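You operate a simulated robot arm through the tools that you are given. There is no shell and no other tool. Be economical: measure what you need, move in short steps, check, and stop when the job is done.

Carry out the task below with a simulated robot arm. There is one attempt and no reset: what you move stays moved.

TASK
Pile some things up. At the end: the silver grease can from the kitting table is on the side table, with the black gauge from there on top of it and the orange suction cup on top of that; the green bracket from the kitting table is on the grey tray; whatever was shut is shut again. Leave all else as you found it, and nothing knocked over.
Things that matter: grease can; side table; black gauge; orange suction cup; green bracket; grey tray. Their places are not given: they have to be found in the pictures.

It is judged by the outcome, as a careful person would: the job done as asked, and still so three seconds after it is handed in. It fails if anything else is knocked over, pushed out of place, dropped, spilled or broken.

THE ROBOT
A 7-joint arm with a two-finger parallel gripper, fixed in place. Base frame: the origin is at the foot of the arm, x ahead of it, y to its left, z up; the work surface is at about z = 800. Lengths are in mm, angles in degrees, forces in N, time in s.
With the tool pointing down near the work surface it reaches from about 300 to 700 mm from the base axis. Its first joint turns from -66.0 to 66.0 degrees. Payload 1.57 kg.
Tool frame: the origin (TCP) lies between the finger pads and is the grasp point; the fingertips stand 30 mm ahead of it; z points along the fingers, y is the line along which they close. The gripper opens to 110 mm. The fingers are 24 mm wide and 12 mm thick; the gripper's body (48 by 112 mm) begins 78 mm behind the TCP.
Orientation is that of the tool frame in the base frame, as [roll, pitch, yaw] about the fixed x, y, z axes, in that order (R = Rz(yaw) Ry(pitch) Rx(roll)). With the fingers straight down and closing along the base's y, the tool's x points along the base's -x, its y along +y and its z along -z.

THE INTERFACE
- The arm moves only by the tool jog_arm. Its argument "deltas" is a list of rows, each an object of numbers (a shift or turn left out is 0, a gripper value left out holds the last): "rx", "ry", "rz": the turn, a rotation vector about the tool's x, y, z in rad; "dx", "dy", "dz": the shift along the tool's x, y, z in mm; "hand": the opening, from 0 (shut) to 1 (fully open). In form: [{"rx": .., "ry": .., "rz": .., "dx": .., "dy": .., "dz": .., "hand": ..}, ...]. A call has 1 to 8 rows; each row shifts and turns the commanded pose from where the row before left it, along the tool's axes as they then stand. A row lasts 0.2 s, in which the tool goes at most 50 mm and 8.6 degrees; a call with a longer step from one row to the next is refused whole, and so is a gripper value outside its range. A pose out of reach is approached as far as the arm can. The call stops where the force on the tool passes 40 N (or 10 N more than at its start, if that is more) or the arm is blocked; 0.2 s more then pass. The fingers move at their own pace (about 108 mm/s each) and stop on an object; they squeeze with about 34 N. The grip force told is the motor's: it shows also when the fingers shut on nothing. Time passes only in rows, and 0.2 s behind the last, so rows that do not move let the fingers close. It gives the time, the measured TCP pose, the force on the tool (base axes), the opening and the grip force at its end, in the units of the frame above (readings bear some noise).
- Cameras (640 x 400 px; columns grow to the right, rows downward): "scene" is fixed at [152.4, -393.3, 1382.4]; the picture's right is [0.83, -0.56, 0.00], its down [-0.40, -0.60, -0.69] and it looks along [0.38, 0.57, -0.73] (base axes); focal length 270 px, centre (320, 200). "wrist" rides on the gripper at [-36, 0, -80] in the tool frame; the picture's right is [0.00, -1.00, 0.00], its down [0.97, 0.00, -0.24] and it looks along [0.24, 0.00, 0.97] (tool axes); focal length 218 px, centre (320, 200).
- camera(camera): a new picture of that camera. No time passes.
- point_at(camera, pixels): there is no depth. For up to 12 entries [column, row, z] of the newest picture of that camera ("zoom" is the newest enlarged one), the place [x, y] in the base frame at which the ray of that pixel passes the height z, good to about 3 mm. No time passes.
- close_up(camera, box): a new picture of the part [left, top, right, bottom] of that camera's present view, enlarged. No time passes.
- finish_job(): hands the job in; it is judged then, once.

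Work in short steps. Measure before you move; look again where a grasp or a placing could have gone wrong, and mend it. You have 80 turns and 34 pictures in all, those below and enlarged ones among them. Open the gripper and draw the arm clear of the work before you hand the job in, unless the task says otherwise; then end with one line.

The tools are called after "Call:" as name(argument=value, ...) on one line, values as JSON. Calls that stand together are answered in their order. jog_arm: Moves the arm, as the interface text tells. Its arguments: {"type":"object","properties":{"deltas":{"type":"array"}},"required":["deltas"]} The other tools are called the same way: camera (camera) takes a picture; point_at (camera, pixels) gives the place at which the rays of pixels pass given heights; close_up (camera, box) takes an enlarged picture of a part of a camera's view; finish_job () hands the job in.

At the start:

```text
clock: 0.0
ee_pos: [310.4, 180.6, 1109.2]
tool_rot: [-179.9, 0.0, 180.0]
contact_force: [0.2, 0.0, 0.3]
grip_width: 110.1
finger_force: 0.1
```

scene: 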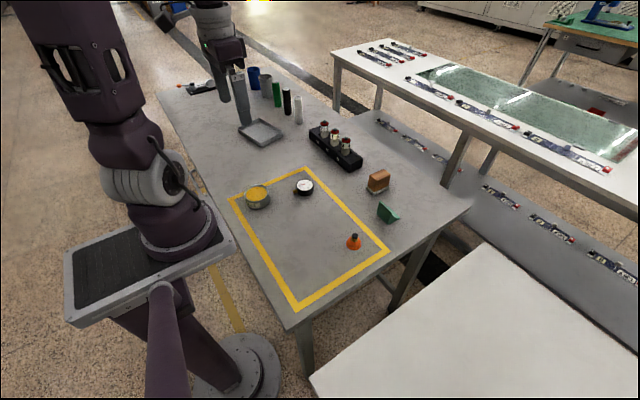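
wrist: 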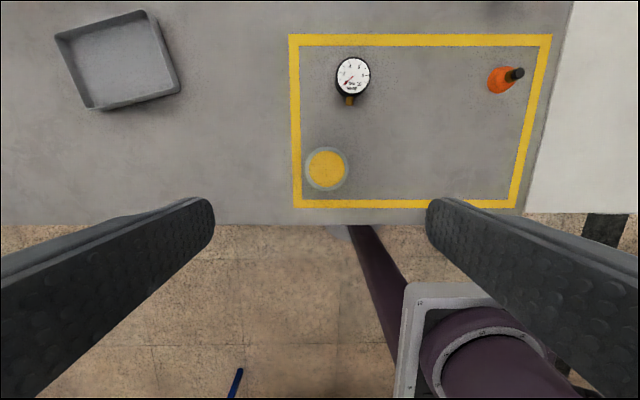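

The scene shows the can near (257,196), gauge (304,187), suction cup (354,242), bracket (388,212), tray (262,132) and a white table at lower right. I'll enlarge these to measure.

Call:
close_up(camera="scene", box=[220, 150, 420, 275])

Call:
point_at(camera="scene", pixels=[[257, 205, 800], [304, 192, 800], [354, 247, 800], [388, 218, 800], [262, 134, 800], [487, 246, 800], [312, 378, 800], [470, 203, 800], [293, 325, 800], [378, 186, 800]])

Call:
point_at(camera="wrist", pixels=[[326, 169, 830], [352, 77, 830], [348, 102, 815], [500, 82, 800], [517, 73, 840], [118, 60, 800], [523, 210, 800], [573, 5, 800], [320, 200, 800]])

```text
3.20 times, centred on (320, 212) of scene
```

zoom: 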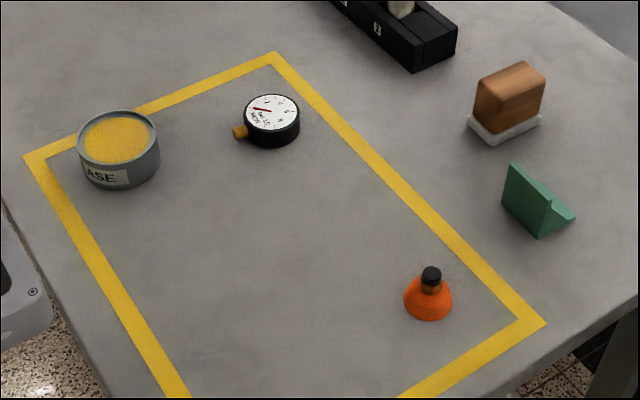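

```text
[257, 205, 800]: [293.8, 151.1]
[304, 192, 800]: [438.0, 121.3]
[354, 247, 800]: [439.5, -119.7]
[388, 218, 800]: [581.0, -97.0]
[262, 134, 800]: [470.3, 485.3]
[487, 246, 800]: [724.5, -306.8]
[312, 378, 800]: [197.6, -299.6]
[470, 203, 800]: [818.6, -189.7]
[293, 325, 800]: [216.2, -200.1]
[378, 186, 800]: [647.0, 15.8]
```

```text
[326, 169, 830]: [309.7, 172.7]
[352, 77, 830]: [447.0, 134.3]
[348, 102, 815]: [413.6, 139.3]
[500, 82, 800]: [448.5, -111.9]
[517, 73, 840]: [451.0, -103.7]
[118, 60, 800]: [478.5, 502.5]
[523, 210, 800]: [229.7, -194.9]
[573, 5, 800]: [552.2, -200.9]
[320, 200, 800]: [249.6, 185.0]
```

The can is at about (308,172) and the side table is lower or level beyond y≈-290. I lower over the can to measure it closely.

Call:
jog_arm(deltas=[{"dz": 45, "dy": -8}, {"dz": 45}, {"dz": 45}, {"dz": 35}, {}])

Call:
camera(camera="wrist")

```text
clock: 1.2
ee_pos: [311.0, 172.7, 938.6]
tool_rot: [-180.0, 0.1, 180.0]
contact_force: [-0.8, -0.7, -0.8]
grip_width: 109.9
finger_force: 0.1
```

```text
30 pictures are left
```

wrist: 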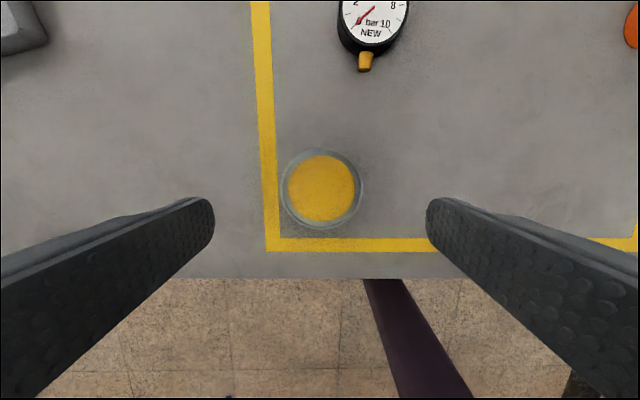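

Can rim spans cols 279–364, centre (321,188). I triangulate heights against the enlarged scene.

Call:
point_at(camera="zoom", pixels=[[117, 139, 820], [117, 139, 840], [117, 139, 860], [117, 188, 800], [272, 113, 820], [272, 113, 840], [431, 270, 840], [431, 270, 860], [428, 318, 800], [271, 147, 800]])

Call:
point_at(camera="wrist", pixels=[[321, 188, 820], [321, 188, 840], [321, 188, 860], [279, 188, 840], [364, 188, 840], [321, 148, 840], [321, 230, 840], [373, 15, 820], [373, 15, 830], [365, 68, 810]])

```text
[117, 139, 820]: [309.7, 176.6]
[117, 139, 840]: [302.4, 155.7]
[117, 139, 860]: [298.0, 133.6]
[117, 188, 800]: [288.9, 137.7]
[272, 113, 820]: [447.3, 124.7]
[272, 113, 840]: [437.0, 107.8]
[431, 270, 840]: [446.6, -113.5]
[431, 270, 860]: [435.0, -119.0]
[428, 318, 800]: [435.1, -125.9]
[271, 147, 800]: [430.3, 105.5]
```

```text
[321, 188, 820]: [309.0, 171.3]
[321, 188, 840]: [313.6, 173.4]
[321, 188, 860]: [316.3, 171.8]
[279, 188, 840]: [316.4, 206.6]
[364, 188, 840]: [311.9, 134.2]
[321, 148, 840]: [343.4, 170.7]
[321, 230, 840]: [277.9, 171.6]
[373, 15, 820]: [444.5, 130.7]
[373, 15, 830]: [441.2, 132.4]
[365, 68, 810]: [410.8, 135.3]
```

Can ≈72 mm wide, ~28 mm tall, centred (310,172). I lower around it so the tips are about 5 mm above the table.

Call:
jog_arm(deltas=[{"dz": 40, "dx": 1}, {"dz": 35, "dy": -1}, {"dz": 20}, {"dz": 8}, {}])

Call:
camera(camera="wrist")

```text
clock: 2.4
ee_pos: [309.9, 168.9, 837.4]
tool_rot: [180.0, 0.0, -180.0]
contact_force: [-0.5, -0.2, 0.1]
grip_width: 110.0
finger_force: 0.0
```

```text
29 pictures are left
```

wrist: 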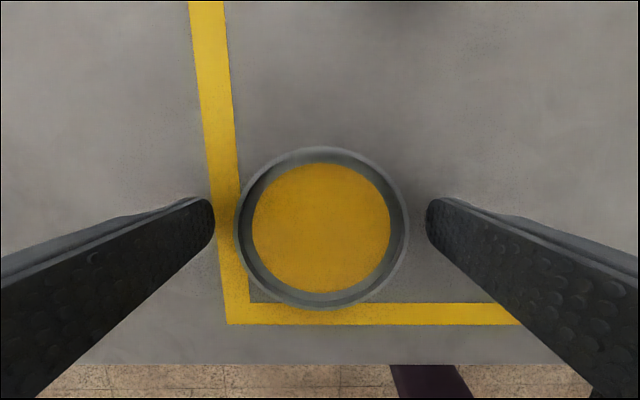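

Can centred between the fingers (rim centre (321,228)). Closing.

Call:
jog_arm(deltas=[{"dz": 2}, {"hand": 0.5}, {}, {}, {}])

```text
clock: 3.6
ee_pos: [310.0, 170.9, 835.2]
tool_rot: [180.0, 0.0, 179.9]
contact_force: [0.2, -0.5, -0.3]
grip_width: 70.7
finger_force: 33.7
```

Held (70.7 mm). Lift and carry toward the side table.

Call:
jog_arm(deltas=[{"dz": -20}, {"dz": -45}, {"dz": -45}, {"dz": -45}, {"dy": -45, "dx": -10}, {"dy": -45, "dx": -10}, {"dy": -45, "dx": -10}, {"dy": -45, "dx": -10}])

Call:
jog_arm(deltas=[{"dy": -48, "dx": -10}, {"dy": -48, "dx": -10}, {"dy": -48, "dx": -10}, {"dy": -48, "dx": -10}, {"dy": -48, "dx": -10}, {"dy": -48}, {"dy": -48}, {"dy": -48}])

Call:
camera(camera="wrist")

Call:
camera(camera="scene")

```text
clock: 5.4
ee_pos: [351.1, -8.9, 991.1]
tool_rot: [-179.9, 0.1, -179.9]
contact_force: [-0.8, -1.0, -2.3]
grip_width: 70.9
finger_force: 33.9
```

```text
clock: 7.2
ee_pos: [398.8, -391.0, 991.8]
tool_rot: [179.8, 0.0, -180.0]
contact_force: [-0.4, -0.4, -3.5]
grip_width: 70.9
finger_force: 34.0
```

```text
28 pictures are left
```

wrist: 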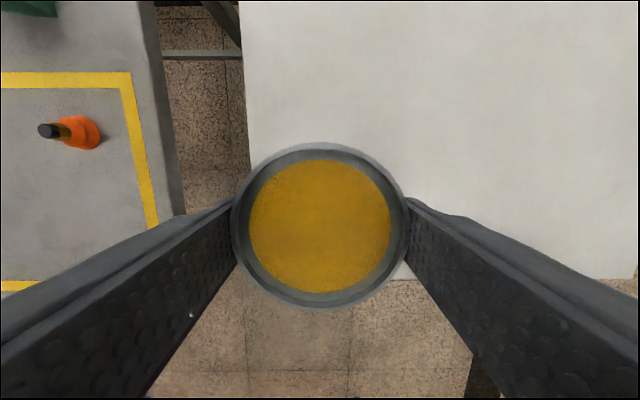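

```text
27 pictures are left
```

scene: 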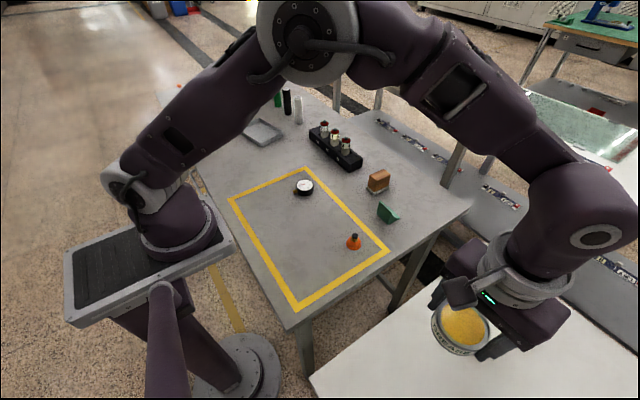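

Side table is clear; its left edge is at col ~247 and near edge at row 279 in wrist. Triangulating its height.

Call:
point_at(camera="wrist", pixels=[[247, 120, 650], [247, 120, 720], [247, 120, 760], [430, 280, 650], [430, 280, 720], [430, 280, 760]])

Call:
point_at(camera="scene", pixels=[[312, 378, 650], [312, 378, 720], [312, 378, 760], [487, 246, 650], [487, 246, 720], [487, 246, 760]])

```text
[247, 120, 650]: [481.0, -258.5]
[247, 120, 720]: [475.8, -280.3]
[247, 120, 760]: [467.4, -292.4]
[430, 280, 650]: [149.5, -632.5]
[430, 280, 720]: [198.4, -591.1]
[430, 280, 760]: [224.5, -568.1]
```

```text
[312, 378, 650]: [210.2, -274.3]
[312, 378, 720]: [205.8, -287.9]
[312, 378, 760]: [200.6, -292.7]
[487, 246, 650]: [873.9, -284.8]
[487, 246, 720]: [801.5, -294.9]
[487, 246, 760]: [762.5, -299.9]
```

Table height ≈730–745. Lower quickly to TCP ~800, then creep.

Call:
jog_arm(deltas=[{"dz": 45, "dy": -15}, {"dz": 45}, {"dz": 45}, {"dz": 40}, {"dz": 15}, {}])

Call:
jog_arm(deltas=[{"dz": 3}, {"dz": 3}, {"dz": 3}, {"dz": 3}, {"dz": 3}])

Call:
close_up(camera="scene", box=[400, 260, 592, 380])

```text
clock: 8.6
ee_pos: [399.5, -408.3, 802.6]
tool_rot: [179.9, -0.1, -180.0]
contact_force: [1.1, 0.1, -2.4]
grip_width: 70.8
finger_force: 33.8
```

```text
clock: 9.8
ee_pos: [399.8, -406.7, 785.4]
tool_rot: [-180.0, 0.0, 180.0]
contact_force: [-0.3, -0.6, -2.9]
grip_width: 70.8
finger_force: 34.0
```

```text
3.33 times, centred on (496, 320) of scene
```

zoom: 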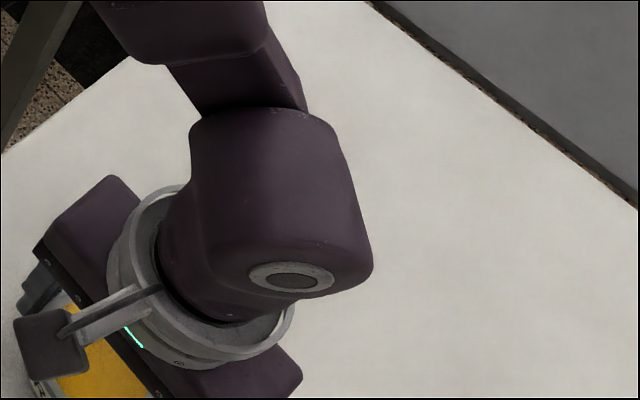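

Not touching yet (force z −2.9, just the weight). Continue creeping in small steps.

Call:
jog_arm(deltas=[{"dz": 2}, {"dz": 2}, {"dz": 2}, {"dz": 2}, {"dz": 1}])

```text
clock: 11.0
ee_pos: [401.0, -407.9, 775.3]
tool_rot: [-180.0, -0.1, -180.0]
contact_force: [0.8, 0.5, -2.3]
grip_width: 70.6
finger_force: 34.5
```

Call:
jog_arm(deltas=[{"dz": 1.5}, {"dz": 1.5}, {"dz": 1.5}, {"dz": 1.5}])

```text
clock: 12.0
ee_pos: [401.4, -406.8, 770.1]
tool_rot: [-179.9, 0.0, 180.0]
contact_force: [-0.4, -1.1, -2.4]
grip_width: 70.5
finger_force: 33.9
```

Call:
jog_arm(deltas=[{"dz": 1.5}, {"dz": 1.5}, {"dz": 1.5}, {"dz": 1.5}])

Call:
camera(camera="wrist")

```text
clock: 13.0
ee_pos: [400.1, -406.9, 763.4]
tool_rot: [-180.0, 0.0, -180.0]
contact_force: [-0.4, 0.0, -3.1]
grip_width: 70.7
finger_force: 33.8
```

```text
25 pictures are left
```

wrist: 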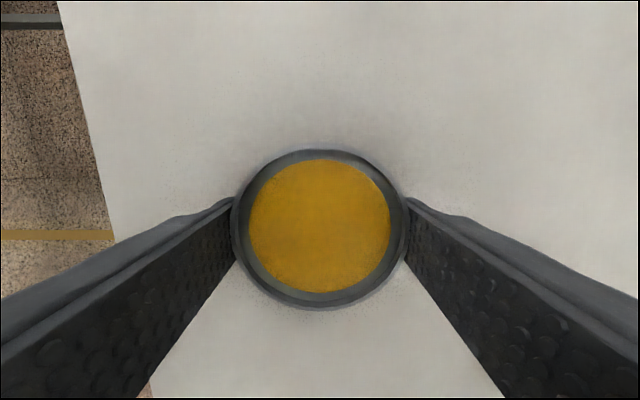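

The edge geometry gives ~725; contact expected around TCP 755–760. Creep.

Call:
jog_arm(deltas=[{"dz": 1}, {"dz": 1}, {"dz": 1}, {"dz": 1}])

```text
clock: 14.0
ee_pos: [399.7, -408.6, 760.8]
tool_rot: [-180.0, 0.0, 180.0]
contact_force: [0.6, -0.5, -2.8]
grip_width: 70.7
finger_force: 34.0
```

Call:
jog_arm(deltas=[{"dz": 1}, {"dz": 1}, {"dz": 1}, {"dz": 1}])

```text
clock: 15.0
ee_pos: [400.2, -407.0, 755.2]
tool_rot: [180.0, 0.0, -180.0]
contact_force: [-0.4, -0.1, -2.0]
grip_width: 70.9
finger_force: 33.7
```

Call:
jog_arm(deltas=[{"dz": 1}, {"dz": 1}, {"dz": 1}])

```text
clock: 15.8
ee_pos: [400.2, -406.8, 755.8]
tool_rot: [-180.0, 0.0, -180.0]
contact_force: [-4.9, 8.9, 28.1]
grip_width: 71.0
finger_force: 33.8
```

Contact (28 N up) at TCP ≈755.5, so the table is at ≈720. Ease off, release, and rise.

Call:
jog_arm(deltas=[{"dz": -1.5}, {"hand": 0.85}, {"hand": 1.0}, {}, {"dz": -10}, {"dz": -40}, {"dz": -45}, {"dz": -45}])

Call:
camera(camera="wrist")

```text
clock: 17.6
ee_pos: [400.4, -407.3, 893.4]
tool_rot: [180.0, 0.1, 180.0]
contact_force: [0.0, -0.4, 0.2]
grip_width: 110.1
finger_force: 0.1
```

```text
24 pictures are left
```

wrist: 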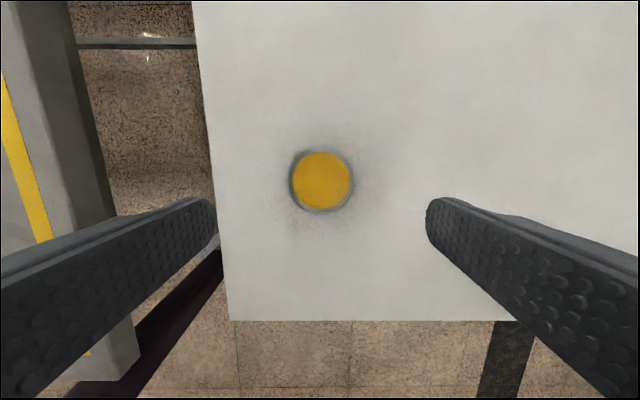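

Can stands well. Now move to the gauge near (445,131).

Call:
point_at(camera="wrist", pixels=[[321, 180, 745], [321, 180, 750]])

Call:
jog_arm(deltas=[{"dz": -40}, {"dz": -35, "dy": 20}, {"dy": 48, "dx": -4}, {"dy": 48, "dx": -4}, {"dy": 48, "dx": -4}, {"dy": 48, "dx": -4}, {"dy": 48, "dx": -4}, {"dy": 48, "dx": -4}])

Call:
jog_arm(deltas=[{"dy": 48, "dx": -4}, {"dy": 48, "dx": -4}, {"dy": 48, "dx": -4}, {"dy": 48, "dx": -4}, {"dy": 38}, {"dz": 30}, {"dz": 15}, {}])

Call:
camera(camera="wrist")

```text
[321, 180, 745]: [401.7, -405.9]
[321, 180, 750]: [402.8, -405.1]
```

```text
clock: 19.4
ee_pos: [423.3, -98.0, 972.0]
tool_rot: [-180.0, -0.1, 179.8]
contact_force: [0.7, 1.1, 0.0]
grip_width: 109.8
finger_force: 0.0
```

```text
clock: 21.2
ee_pos: [437.6, 129.8, 923.5]
tool_rot: [179.9, -0.1, 180.0]
contact_force: [-0.3, 0.1, -0.6]
grip_width: 109.9
finger_force: 0.1
```

```text
23 pictures are left
```

wrist: 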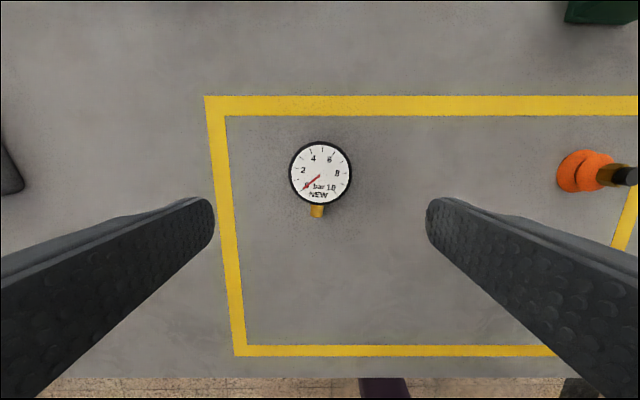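

Gauge centre (320,174), stem towards the robot. Measuring it.

Call:
point_at(camera="wrist", pixels=[[320, 174, 815], [320, 174, 825], [289, 174, 820], [351, 174, 820], [317, 217, 808], [598, 173, 840], [582, 172, 800]])

Call:
close_up(camera="scene", box=[264, 160, 344, 210])

```text
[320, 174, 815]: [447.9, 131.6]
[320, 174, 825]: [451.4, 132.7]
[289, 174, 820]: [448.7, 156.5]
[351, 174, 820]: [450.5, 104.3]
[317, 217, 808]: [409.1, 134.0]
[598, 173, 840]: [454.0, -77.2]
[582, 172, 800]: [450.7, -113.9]
```

```text
8.00 times, centred on (304, 185) of scene
```

zoom: 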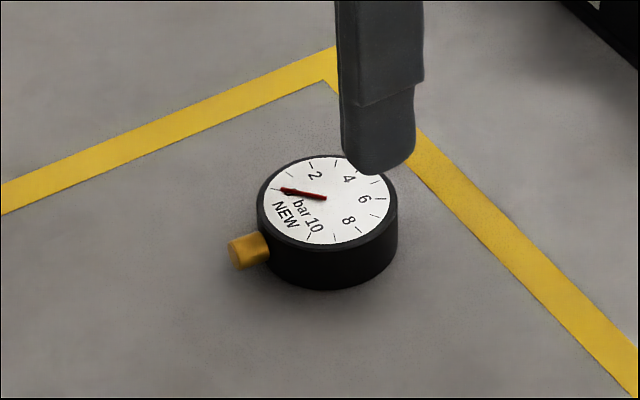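

Gauge ≈52 mm wide, ≈22 mm tall, centre (449.5,132). Align and lower to TCP 838 (tips 8 mm up).

Call:
jog_arm(deltas=[{"dx": -12, "dy": 2}, {"dz": 40}, {"dz": 30}, {"dz": 15}, {}])

Call:
camera(camera="wrist")

```text
clock: 22.4
ee_pos: [449.4, 132.8, 838.8]
tool_rot: [180.0, 0.0, -180.0]
contact_force: [0.7, 0.0, -0.6]
grip_width: 110.2
finger_force: 0.1
```

```text
21 pictures are left
```

wrist: 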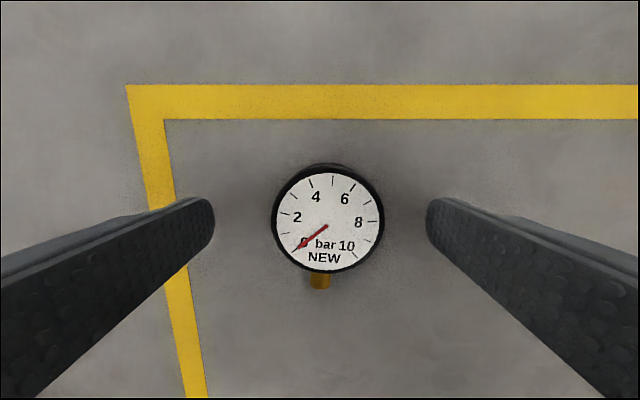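

Gauge sits at (328,219), slightly +x and −y of the axis. Nudge, then close.

Call:
jog_arm(deltas=[{"dx": -2.5, "dy": -3.5}, {"hand": 0.35}, {}, {}, {}, {}])

```text
clock: 23.8
ee_pos: [452.1, 129.6, 839.1]
tool_rot: [180.0, 0.0, 180.0]
contact_force: [-0.1, 0.8, 0.3]
grip_width: 52.7
finger_force: 34.1
```

Held (52.7 mm). Lift and carry to above the can at (401,-406.5).

Call:
jog_arm(deltas=[{"dz": -20}, {"dz": -40}, {"dz": -40}, {"dy": -48, "dx": 4}, {"dy": -48, "dx": 4}, {"dy": -48, "dx": 4}, {"dy": -48, "dx": 4}, {"dy": -48, "dx": 4}])

Call:
jog_arm(deltas=[{"dy": -48, "dx": 5}, {"dy": -48, "dx": 5}, {"dy": -48, "dx": 5}, {"dy": -48, "dx": 5}, {"dy": -48, "dx": 5}, {"dy": -48, "dx": 5}, {"dy": -8, "dx": 1}, {}])

Call:
camera(camera="wrist")

```text
clock: 25.6
ee_pos: [433.9, -109.2, 939.9]
tool_rot: [180.0, -0.1, 180.0]
contact_force: [-0.6, -0.9, -0.7]
grip_width: 52.5
finger_force: 34.0
```

```text
clock: 27.4
ee_pos: [401.7, -407.4, 939.9]
tool_rot: [180.0, 0.0, -180.0]
contact_force: [-0.4, 0.2, -1.0]
grip_width: 52.6
finger_force: 34.3
```

```text
20 pictures are left
```

wrist: 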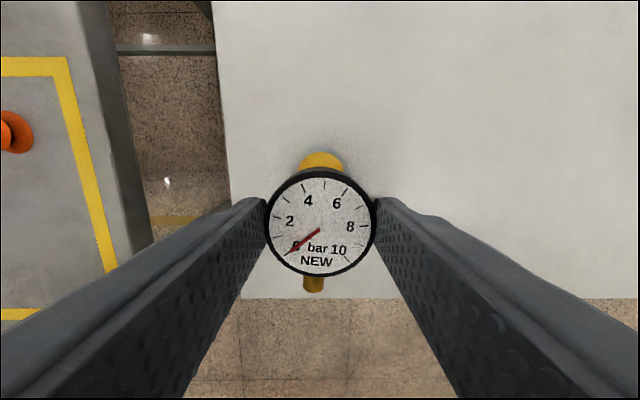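

Gauge over can. Lower to ~797, then creep.

Call:
jog_arm(deltas=[{"dz": 45, "dx": 1}, {"dz": 45}, {"dz": 35}, {"dz": 15}, {}])

Call:
jog_arm(deltas=[{"dz": 1.5}, {"dz": 1.5}, {"dz": 1.5}])

Call:
camera(camera="wrist")

```text
clock: 28.6
ee_pos: [402.1, -407.0, 800.1]
tool_rot: [180.0, 0.0, 180.0]
contact_force: [0.0, -0.1, 0.0]
grip_width: 52.0
finger_force: 33.8
```

```text
clock: 29.4
ee_pos: [402.2, -407.7, 795.3]
tool_rot: [-180.0, 0.0, 180.0]
contact_force: [0.8, -0.5, -1.2]
grip_width: 52.5
finger_force: 33.9
```

```text
19 pictures are left
```

wrist: 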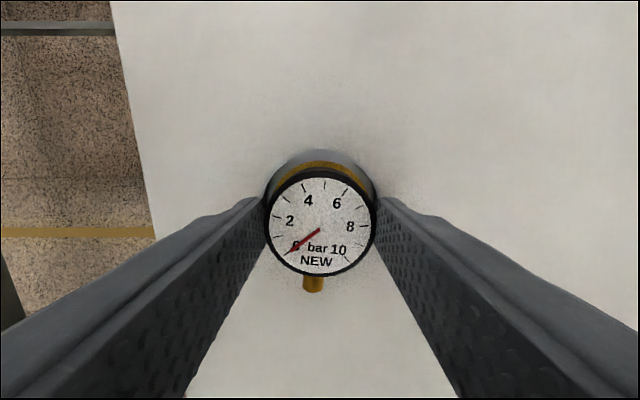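

Well aligned. Continue creeping.

Call:
jog_arm(deltas=[{"dz": 1, "dx": 1}, {"dz": 1}, {"dz": 1}, {"dz": 1}])

```text
clock: 30.4
ee_pos: [401.0, -407.7, 790.9]
tool_rot: [180.0, 0.0, -180.0]
contact_force: [-0.5, 0.0, -1.5]
grip_width: 52.1
finger_force: 33.8
```

Call:
jog_arm(deltas=[{"dz": 1}, {"dz": 1}, {"dz": 1}, {"dz": 1}])

```text
clock: 31.4
ee_pos: [401.4, -406.8, 789.1]
tool_rot: [-180.0, 0.0, 180.0]
contact_force: [-2.9, 4.1, 27.5]
grip_width: 52.6
finger_force: 33.4
```

Contact at ≈789 (27 N). Ease 1.5 mm, release, rise.

Call:
jog_arm(deltas=[{"dz": -2}, {"hand": 0.7}, {"hand": 1.0}, {}, {"dz": -10}, {"dz": -35}, {"dz": -45}, {"dz": -30}])

Call:
camera(camera="wrist")

```text
clock: 33.2
ee_pos: [402.3, -406.1, 908.4]
tool_rot: [179.8, 0.0, -180.0]
contact_force: [-0.7, -0.2, 0.5]
grip_width: 110.0
finger_force: 0.1
```

```text
18 pictures are left
```

wrist: 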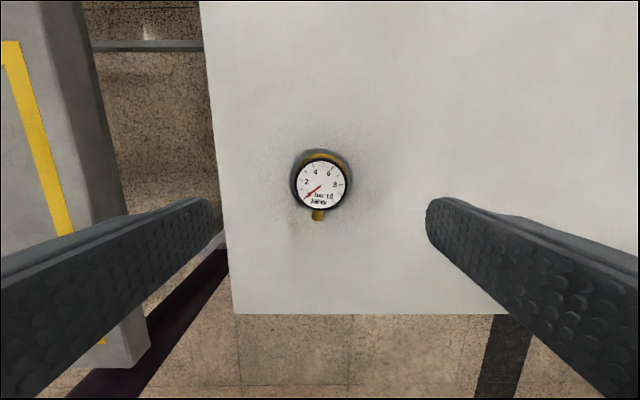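

Gauge is centred on the can. Next, the suction cup near (449,-113).

Call:
point_at(camera="wrist", pixels=[[320, 184, 772], [321, 180, 750]])

Call:
jog_arm(deltas=[{"dz": -40}, {"dy": 48, "dx": -5}, {"dy": 48, "dx": -5}, {"dy": 48, "dx": -5}, {"dy": 48, "dx": -5}, {"dy": 48, "dx": -5}, {"dy": 50, "dx": -5}, {}])

Call:
camera(camera="wrist")

Call:
close_up(camera="scene", box=[330, 220, 394, 260])

```text
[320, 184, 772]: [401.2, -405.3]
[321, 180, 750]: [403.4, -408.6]
```

```text
refused: row 7 steps farther than a row can; nothing moved
```

```text
17 pictures are left
```

wrist: 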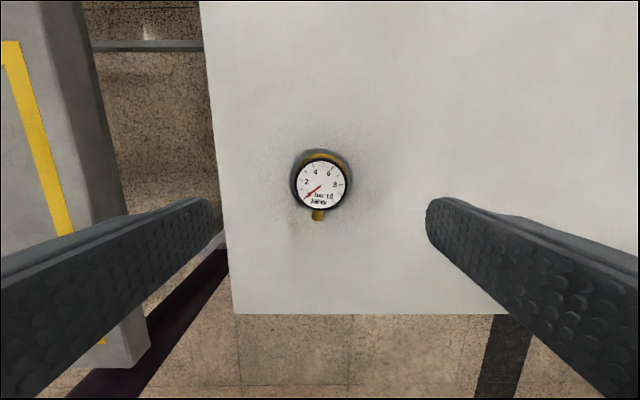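

```text
10.00 times, centred on (362, 240) of scene
```

zoom: 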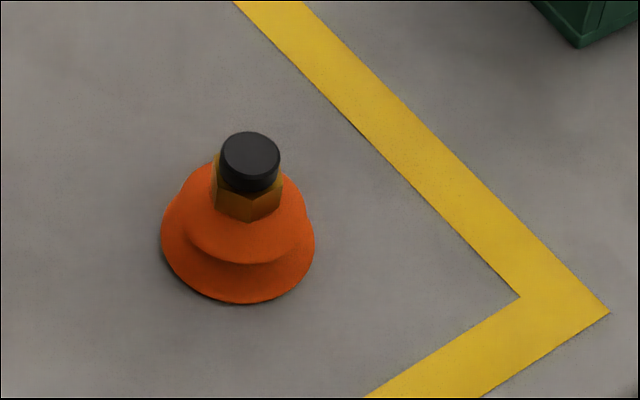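

A row was over the limit; resend with smaller steps.

Call:
jog_arm(deltas=[{"dz": -40}, {"dy": 48, "dx": -7}, {"dy": 48, "dx": -7}, {"dy": 48, "dx": -7}, {"dy": 48, "dx": -7}, {"dy": 48, "dx": -7}, {"dy": 48, "dx": -7}, {"dy": 5}])

Call:
camera(camera="wrist")

Call:
point_at(camera="zoom", pixels=[[250, 155, 840], [250, 155, 850], [250, 155, 860], [238, 303, 800], [238, 240, 800], [160, 240, 803], [315, 240, 803]])

```text
clock: 35.0
ee_pos: [446.1, -112.4, 947.9]
tool_rot: [-179.9, 0.0, 180.0]
contact_force: [0.2, 0.2, -0.6]
grip_width: 109.8
finger_force: 0.0
```

```text
15 pictures are left
```

wrist: 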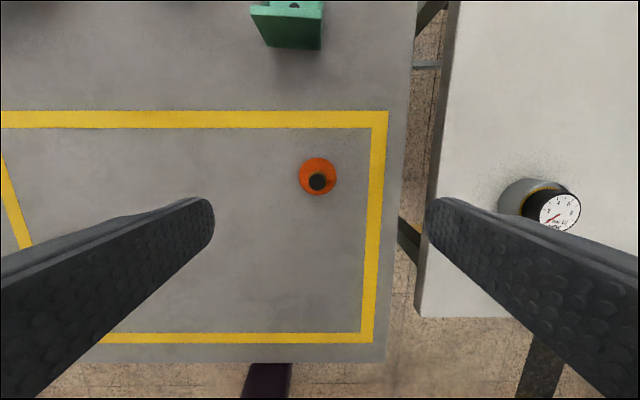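

```text
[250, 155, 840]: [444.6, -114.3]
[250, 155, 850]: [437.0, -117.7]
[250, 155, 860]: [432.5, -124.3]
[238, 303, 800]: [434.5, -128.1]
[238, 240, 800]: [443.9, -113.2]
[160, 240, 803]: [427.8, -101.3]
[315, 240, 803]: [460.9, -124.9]
```

Measuring cap (317,182) and base (318,176).

Call:
point_at(camera="wrist", pixels=[[317, 182, 840], [317, 182, 845], [317, 182, 835], [318, 176, 803], [317, 176, 803], [297, 25, 830], [300, 48, 800]])

```text
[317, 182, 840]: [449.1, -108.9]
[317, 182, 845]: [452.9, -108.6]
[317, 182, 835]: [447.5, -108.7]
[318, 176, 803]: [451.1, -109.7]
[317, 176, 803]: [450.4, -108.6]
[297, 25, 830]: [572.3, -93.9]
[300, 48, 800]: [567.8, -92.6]
```

Cup centre ≈(450,-110), top ≈838. Descend to TCP ~853 to grip the cap/hex.

Call:
jog_arm(deltas=[{"dz": 40, "dx": -3, "dy": 2}, {"dz": 35}, {"dz": 18}, {}])

Call:
camera(camera="wrist")

Call:
close_up(camera="scene", box=[314, 210, 394, 260])

```text
clock: 36.0
ee_pos: [447.9, -111.8, 855.3]
tool_rot: [-180.0, -0.1, -180.0]
contact_force: [0.4, -0.3, 0.3]
grip_width: 109.7
finger_force: 0.0
```

```text
14 pictures are left
```

wrist: 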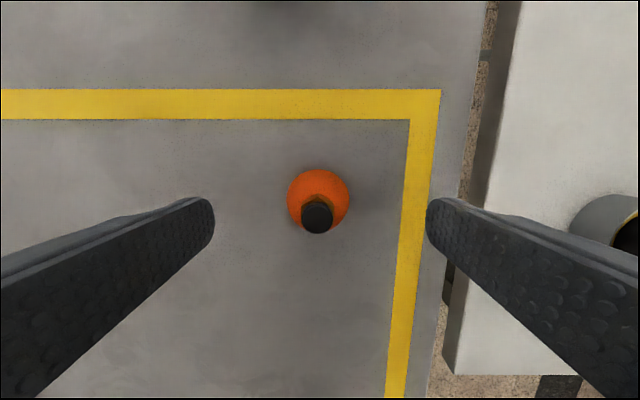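

```text
8.00 times, centred on (354, 235) of scene
```

zoom: 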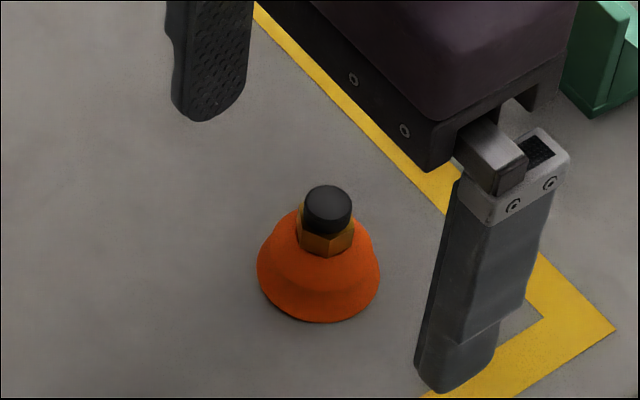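

Nudge +3.3 mm in x, 1 mm in y, lower 2 mm, close.

Call:
jog_arm(deltas=[{"dx": -3.3, "dy": 1, "dz": 1.5}, {"hand": 0.05}, {}, {}, {}, {}])

Call:
close_up(camera="scene", box=[314, 210, 394, 260])

```text
clock: 37.4
ee_pos: [450.8, -111.1, 853.9]
tool_rot: [179.9, 0.0, 180.0]
contact_force: [-0.4, -0.2, -0.8]
grip_width: 16.1
finger_force: 31.5
```

```text
8.00 times, centred on (354, 235) of scene
```

zoom: 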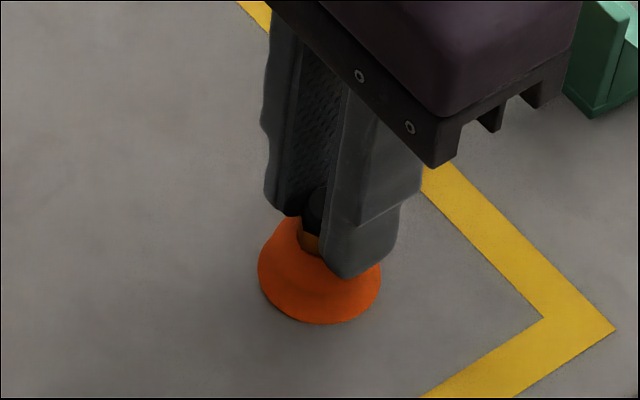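

Gripped (16.1 mm). Lift and carry over the stack.

Call:
jog_arm(deltas=[{"dz": -20}, {"dz": -45}, {"dy": -48, "dx": 8}, {"dy": -48, "dx": 8}, {"dy": -48, "dx": 8}, {"dy": -48, "dx": 8}, {"dy": -48, "dx": 8}, {"dy": -48, "dx": 8}])

Call:
jog_arm(deltas=[{"dy": -7.5, "dx": 2}, {"dz": 25}, {"dz": 25}, {}])

Call:
camera(camera="wrist")

```text
clock: 39.2
ee_pos: [401.3, -400.6, 918.2]
tool_rot: [-179.9, 0.1, -179.9]
contact_force: [-0.1, -0.8, -0.1]
grip_width: 15.7
finger_force: 30.9
```

```text
clock: 40.2
ee_pos: [399.5, -405.9, 870.0]
tool_rot: [-179.9, 0.0, 179.9]
contact_force: [-0.1, 0.3, 0.1]
grip_width: 16.1
finger_force: 31.2
```

```text
11 pictures are left
```

wrist: 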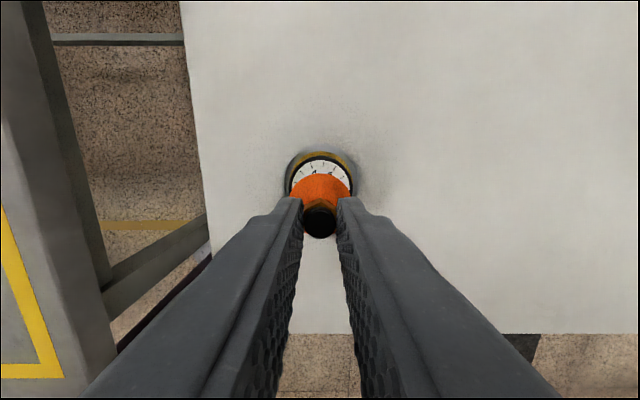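

Aligned. Lower to ~833, then creep.

Call:
jog_arm(deltas=[{"dz": 20}, {"dz": 14}, {"dz": 2}, {}])

Call:
jog_arm(deltas=[{"dz": 1}, {"dz": 1}, {"dz": 1}, {"dz": 1}])

```text
clock: 41.2
ee_pos: [399.0, -405.0, 834.5]
tool_rot: [-179.9, 0.0, -180.0]
contact_force: [0.1, 0.0, -0.8]
grip_width: 15.9
finger_force: 31.5
```

```text
clock: 42.2
ee_pos: [400.9, -405.3, 829.8]
tool_rot: [-180.0, 0.0, -180.0]
contact_force: [0.2, 0.7, -0.3]
grip_width: 15.8
finger_force: 31.4
```

Call:
jog_arm(deltas=[{"dz": 1}, {"dz": 1}, {"dz": 1}])

```text
clock: 43.0
ee_pos: [399.2, -406.6, 825.7]
tool_rot: [-180.0, 0.0, -180.0]
contact_force: [-1.2, 1.8, 3.6]
grip_width: 15.7
finger_force: 31.2
```

Light contact (3.6 N). One half-step more.

Call:
jog_arm(deltas=[{"dz": 0.5}, {}])

Call:
camera(camera="wrist")

```text
clock: 43.6
ee_pos: [399.5, -406.8, 827.0]
tool_rot: [-179.9, 0.0, 180.0]
contact_force: [0.0, 1.7, 6.9]
grip_width: 15.8
finger_force: 30.8
```

```text
10 pictures are left
```

wrist: 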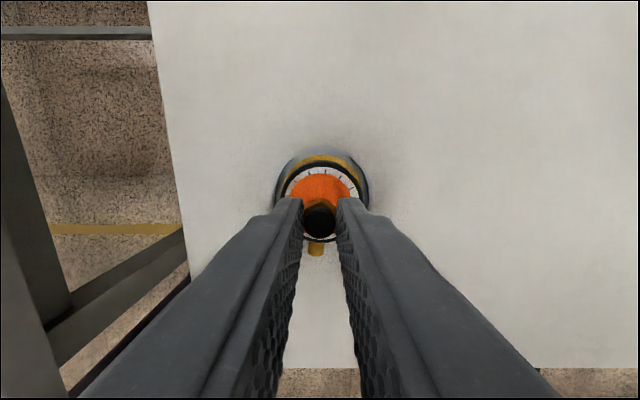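

Seated on the dial, centred. Release and rise.

Call:
jog_arm(deltas=[{"hand": 0.4}, {}, {"dz": -5, "hand": 0.7}, {"dz": -20}, {"dz": -40}, {"dz": -45}, {"hand": 1.0}])

Call:
camera(camera="wrist")

```text
clock: 45.2
ee_pos: [400.6, -406.3, 937.8]
tool_rot: [-180.0, -0.1, 180.0]
contact_force: [0.1, 0.1, 0.6]
grip_width: 109.9
finger_force: 0.0
```

```text
9 pictures are left
```

wrist: 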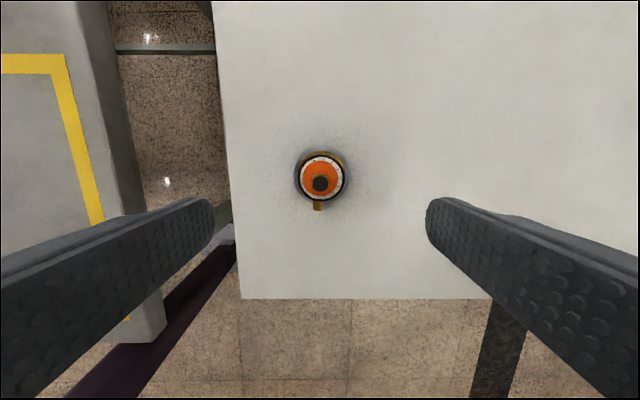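

The pile stands. Now to the bracket near (575,-93).

Call:
jog_arm(deltas=[{"dz": -35}, {"dy": 45, "dx": -20}, {"dy": 45, "dx": -20}, {"dy": 45, "dx": -20}, {"dy": 45, "dx": -20}, {"dy": 45, "dx": -20}, {"dy": 45, "dx": -20}, {"dy": 41, "dx": -20}])

Call:
jog_arm(deltas=[{"dx": -20}, {"dz": 30}, {}])

Call:
camera(camera="wrist")

Call:
close_up(camera="scene", box=[356, 187, 420, 227])

```text
clock: 47.0
ee_pos: [541.8, -95.2, 971.9]
tool_rot: [-179.9, 0.0, 179.9]
contact_force: [0.2, 0.0, 0.0]
grip_width: 110.1
finger_force: 0.0
```

```text
clock: 47.8
ee_pos: [561.6, -95.4, 942.2]
tool_rot: [-180.0, -0.1, -179.9]
contact_force: [-0.2, -0.1, 0.2]
grip_width: 110.1
finger_force: 0.0
```

```text
8 pictures are left
```

wrist: 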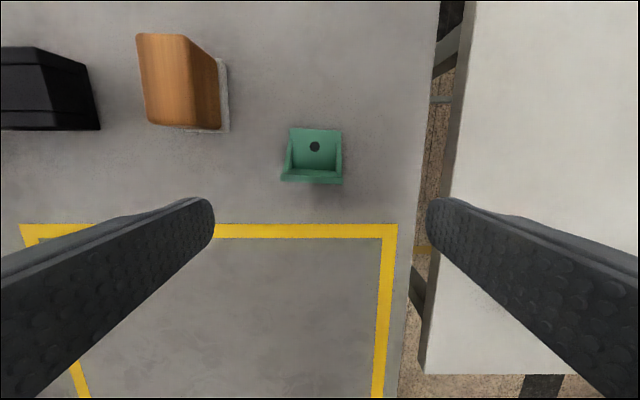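

```text
10.00 times, centred on (388, 207) of scene
```

zoom: 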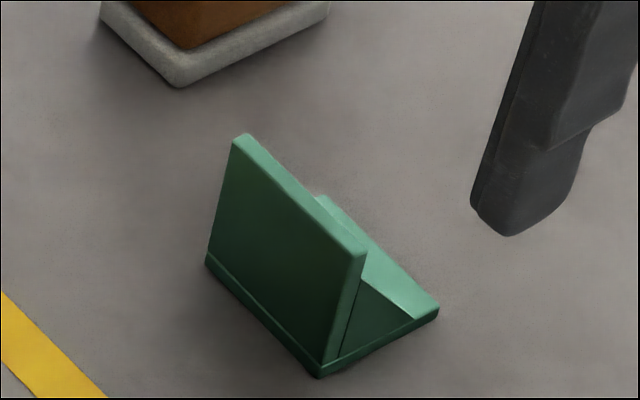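

Bracket: upright plate facing the robot, foot and gussets behind, width along y. Measuring its corners.

Call:
point_at(camera="wrist", pixels=[[282, 180, 835], [342, 184, 835], [282, 180, 845], [342, 184, 845], [291, 128, 803], [340, 130, 803], [216, 130, 803], [228, 130, 803]])

Call:
point_at(camera="zoom", pixels=[[238, 138, 835], [360, 258, 835], [238, 138, 845], [360, 258, 845], [206, 263, 800], [320, 377, 800], [438, 312, 800], [180, 87, 800]])

```text
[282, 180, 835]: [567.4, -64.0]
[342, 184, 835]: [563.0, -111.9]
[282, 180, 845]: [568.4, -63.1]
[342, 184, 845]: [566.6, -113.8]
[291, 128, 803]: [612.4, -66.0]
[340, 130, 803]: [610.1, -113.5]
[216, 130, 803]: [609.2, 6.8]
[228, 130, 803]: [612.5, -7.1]
```

```text
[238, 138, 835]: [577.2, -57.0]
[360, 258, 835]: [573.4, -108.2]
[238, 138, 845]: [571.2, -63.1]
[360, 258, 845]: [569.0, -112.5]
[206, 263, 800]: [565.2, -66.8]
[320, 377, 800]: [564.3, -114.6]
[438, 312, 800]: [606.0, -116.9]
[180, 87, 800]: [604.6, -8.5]
```

Footprint x 565–610, y −65…−115, top ≈846. Align to (578,−90), fingers at 82 mm, lower to 840.

Call:
jog_arm(deltas=[{"dx": -16.5, "dy": 5.5, "hand": 0.75}, {"dz": 40}, {"dz": 35}, {"dz": 20}, {"dz": 7}, {}])

Call:
camera(camera="wrist")

Call:
point_at(camera="scene", pixels=[[238, 129, 820], [261, 147, 800], [286, 134, 820], [258, 119, 820], [262, 133, 805]])

```text
clock: 49.2
ee_pos: [576.4, -90.8, 838.8]
tool_rot: [-179.9, 0.0, -179.8]
contact_force: [-0.2, -0.3, 0.5]
grip_width: 82.2
finger_force: 0.1
```

```text
6 pictures are left
```

wrist: 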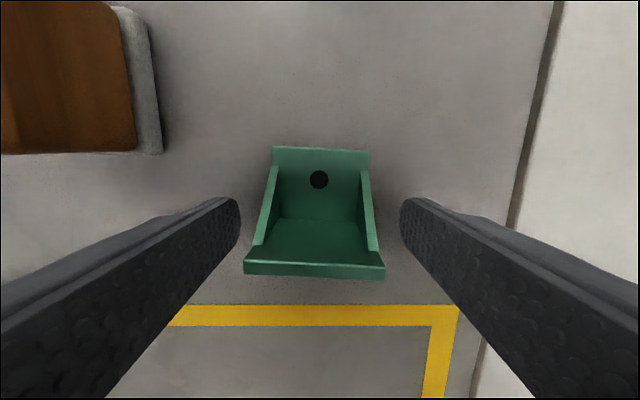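

```text
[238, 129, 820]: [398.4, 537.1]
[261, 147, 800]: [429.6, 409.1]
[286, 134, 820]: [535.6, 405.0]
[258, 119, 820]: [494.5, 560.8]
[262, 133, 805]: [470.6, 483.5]
```

Bracket lies centred between fingers. Close, check.

Call:
jog_arm(deltas=[{"dy": 1.5}, {"hand": 0.3}, {}, {}, {}])

```text
clock: 50.4
ee_pos: [577.0, -89.6, 839.2]
tool_rot: [-180.0, 0.0, -180.0]
contact_force: [0.0, -0.7, 1.2]
grip_width: 49.8
finger_force: 34.1
```

Held (49.8 mm). Lift, draw in, and carry towards the tray, checking nearby bottles' positions first.

Call:
jog_arm(deltas=[{"dz": -20}, {"dz": -40}, {"dz": -40, "dx": 20}, {"dz": -35, "dx": 30}, {"dx": 40, "dy": 25}, {"dx": 30, "dy": 38}, {"dy": 48}, {"dy": 48}])

Call:
jog_arm(deltas=[{"dy": 48}, {"dy": 48}, {"dy": 48}, {"dy": 48}, {"dy": 45}, {"dy": 40, "rz": -0.12}, {"dy": 20, "rz": -0.12}, {}])

Call:
camera(camera="wrist")

Call:
point_at(camera="scene", pixels=[[299, 124, 800], [288, 115, 800], [278, 107, 800]])

```text
clock: 52.2
ee_pos: [457.0, 72.5, 974.7]
tool_rot: [-179.9, 0.1, -179.9]
contact_force: [-0.2, 0.0, -1.5]
grip_width: 49.4
finger_force: 34.4
```

```text
clock: 54.0
ee_pos: [453.5, 364.7, 974.9]
tool_rot: [-180.0, 0.0, -166.2]
contact_force: [-0.5, -0.5, -1.1]
grip_width: 49.5
finger_force: 33.5
```

```text
5 pictures are left
```

wrist: 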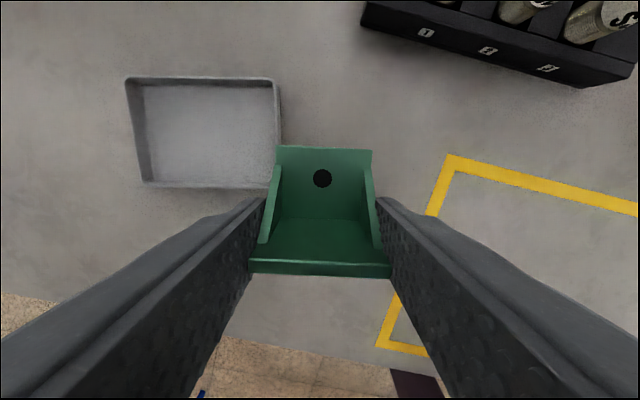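

```text
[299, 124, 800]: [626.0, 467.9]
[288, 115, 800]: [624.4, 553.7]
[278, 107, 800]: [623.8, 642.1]
```

Tray is aligned with the tool; floor spans about (147,85)–(275,182). Locating it; bottles at x≈625 are clear.

Call:
point_at(camera="wrist", pixels=[[147, 86, 803], [272, 86, 803], [150, 182, 803], [272, 186, 803], [126, 79, 820], [275, 79, 820], [145, 187, 820], [280, 189, 820]])

```text
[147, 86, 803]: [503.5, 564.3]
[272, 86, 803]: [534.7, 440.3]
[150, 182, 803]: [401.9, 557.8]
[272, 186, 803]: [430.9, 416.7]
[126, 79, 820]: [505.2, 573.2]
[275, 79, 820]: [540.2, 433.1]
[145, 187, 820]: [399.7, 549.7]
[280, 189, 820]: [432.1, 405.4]
```

Tray centre ≈(469,489), yaw 14°. Move TCP to (459,485.5) and look.

Call:
jog_arm(deltas=[{"dy": 40, "dx": -12}, {"dy": 40, "dx": -12}, {"dy": 36, "dx": -10}, {"dz": 40}, {"dz": 30}, {}])

Call:
camera(camera="wrist")

```text
clock: 55.4
ee_pos: [456.8, 457.7, 903.9]
tool_rot: [180.0, -0.1, -166.2]
contact_force: [-0.3, -0.4, -2.5]
grip_width: 49.5
finger_force: 33.8
out of reach, approached as far as the arm can: row 3
```

```text
4 pictures are left
```

wrist: 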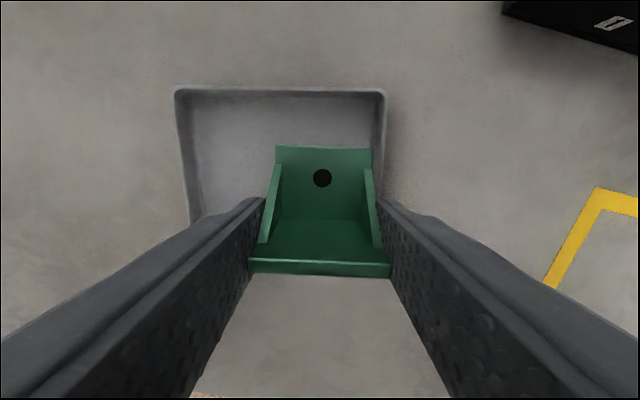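

Reach limited at that height; now lower, so try the remaining ~28 mm.

Call:
jog_arm(deltas=[{"dy": 13, "dx": -4}, {"dy": 12, "dx": -4}, {}])

```text
clock: 56.2
ee_pos: [457.7, 472.5, 904.6]
tool_rot: [180.0, 0.0, -166.2]
contact_force: [-0.2, 0.0, -2.1]
grip_width: 49.6
finger_force: 33.8
out of reach, approached as far as the arm can: row 2
```

Go lower to ~872 (bracket bottom ≈833, above the rim) and try the rest.

Call:
jog_arm(deltas=[{"dz": 20}, {"dz": 12}, {"dy": 6, "dx": -2}, {"dy": 6, "dx": -2}, {}])

Call:
camera(camera="wrist")

```text
clock: 57.4
ee_pos: [450.9, 475.4, 865.5]
tool_rot: [-179.1, -1.0, -165.2]
contact_force: [0.3, -0.3, -1.8]
grip_width: 49.7
finger_force: 34.1
out of reach, approached as far as the arm can: row 3, 4
```

```text
3 pictures are left
```

wrist: 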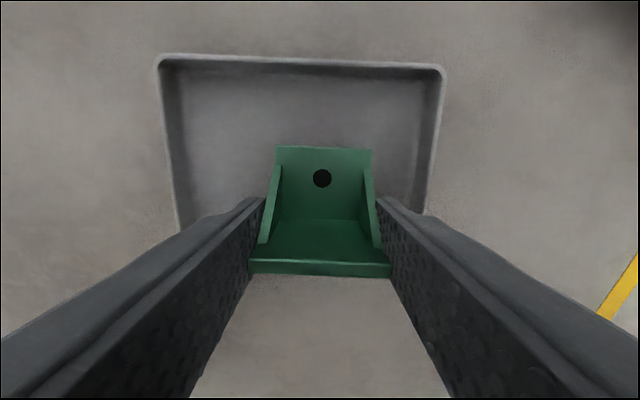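

Bracket is already inside the tray outline with ~20 mm margins. Step back within reach to remove the tilt (then lower straight).

Call:
jog_arm(deltas=[{"dy": -6, "dx": 4}, {"dy": -3, "dx": 3}, {}])

```text
clock: 58.2
ee_pos: [445.7, 465.2, 865.2]
tool_rot: [-180.0, 0.0, -166.2]
contact_force: [-0.3, 0.0, -2.2]
grip_width: 49.7
finger_force: 33.5
out of reach, approached as far as the arm can: row 1
```

Level again. Nudge +5/+5 back inward while lowering a bit.

Call:
jog_arm(deltas=[{"dz": 5}, {"dx": -3, "dy": 3}, {"dx": -3, "dy": 3}, {}])

```text
clock: 59.2
ee_pos: [449.8, 471.7, 861.6]
tool_rot: [180.0, 0.0, -166.2]
contact_force: [-0.4, -0.4, -1.8]
grip_width: 49.7
finger_force: 33.7
```

Good pose. Lower into the tray.

Call:
jog_arm(deltas=[{"dz": 5}, {"dz": 4}, {"dz": 2}, {"dz": 1.5}, {}])

Call:
jog_arm(deltas=[{"dz": 1}, {"dz": 1}, {"dz": 1}])

```text
clock: 60.4
ee_pos: [450.7, 472.4, 848.6]
tool_rot: [-179.9, 0.0, -166.3]
contact_force: [0.0, 0.7, -1.9]
grip_width: 49.6
finger_force: 33.9
```

```text
clock: 61.2
ee_pos: [450.3, 472.0, 847.4]
tool_rot: [-180.0, -0.1, -166.2]
contact_force: [-0.2, 1.1, -0.9]
grip_width: 49.6
finger_force: 33.8
```

Call:
jog_arm(deltas=[{"dz": 1}, {"dz": 1}, {"dz": 1}])

```text
clock: 62.0
ee_pos: [449.7, 473.1, 842.9]
tool_rot: [-179.9, 0.0, -166.2]
contact_force: [-1.5, -2.1, 2.3]
grip_width: 49.4
finger_force: 33.8
```

Beginning contact (≈+4 N over the weight). Half-step more.

Call:
jog_arm(deltas=[{"dz": 0.7}, {}])

```text
clock: 62.6
ee_pos: [450.6, 472.3, 842.4]
tool_rot: [179.9, 0.1, -166.2]
contact_force: [-1.8, 1.2, 8.9]
grip_width: 49.5
finger_force: 34.1
```

Contact firm (9 N). Open slightly and rise, then withdraw inward.

Call:
jog_arm(deltas=[{"hand": 0.56}, {}, {"dz": -5}, {"dz": -25}, {"dz": -25}, {"dz": -10, "dy": -15, "dx": 10}, {"dy": -35, "dx": 15, "hand": 1.0}, {"dz": -20, "dy": -20, "dx": 10}])

Call:
camera(camera="wrist")

Call:
camera(camera="scene")

```text
clock: 64.4
ee_pos: [430.8, 395.1, 928.0]
tool_rot: [180.0, 0.1, -166.4]
contact_force: [0.8, -0.1, -0.3]
grip_width: 109.9
finger_force: 0.1
```

```text
2 pictures are left
```

wrist: 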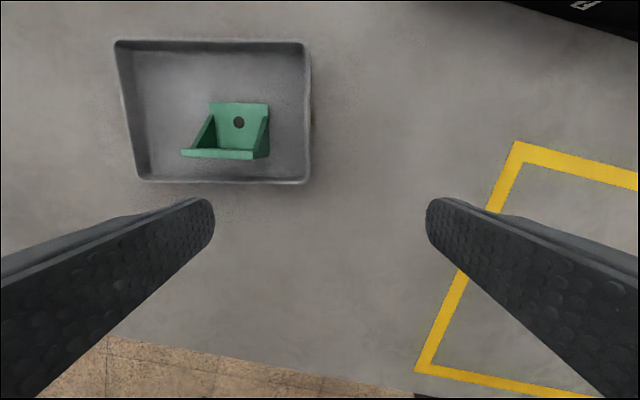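

```text
1 pictures are left
```

scene: 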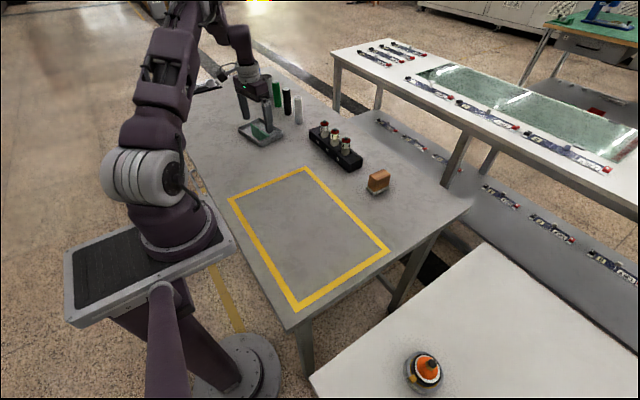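

The bracket is in the tray and the pile is upright. Draw the arm clear.

Call:
jog_arm(deltas=[{"dz": -30, "dx": 10, "dy": -30}, {"dz": -30, "dx": 10, "dy": -30}, {"dz": -30, "dx": 10, "dy": -30}, {"dz": -30, "dx": 10, "dy": -30}, {"dz": -20, "dy": -30}, {}])

Call:
finish_job()

```text
clock: 65.8
ee_pos: [427.7, 241.5, 1067.3]
tool_rot: [-180.0, 0.0, -166.3]
contact_force: [0.4, 0.1, -0.4]
grip_width: 110.3
finger_force: 0.1
```

```text
The job is handed in.
```

The job is handed in: the grease can is on the side table with the gauge and then the suction cup on top of it, and the bracket is on the grey tray. I saw nothing shut at the start, nothing else was moved, and the last pictures showed the pile standing with the arm open and clear.
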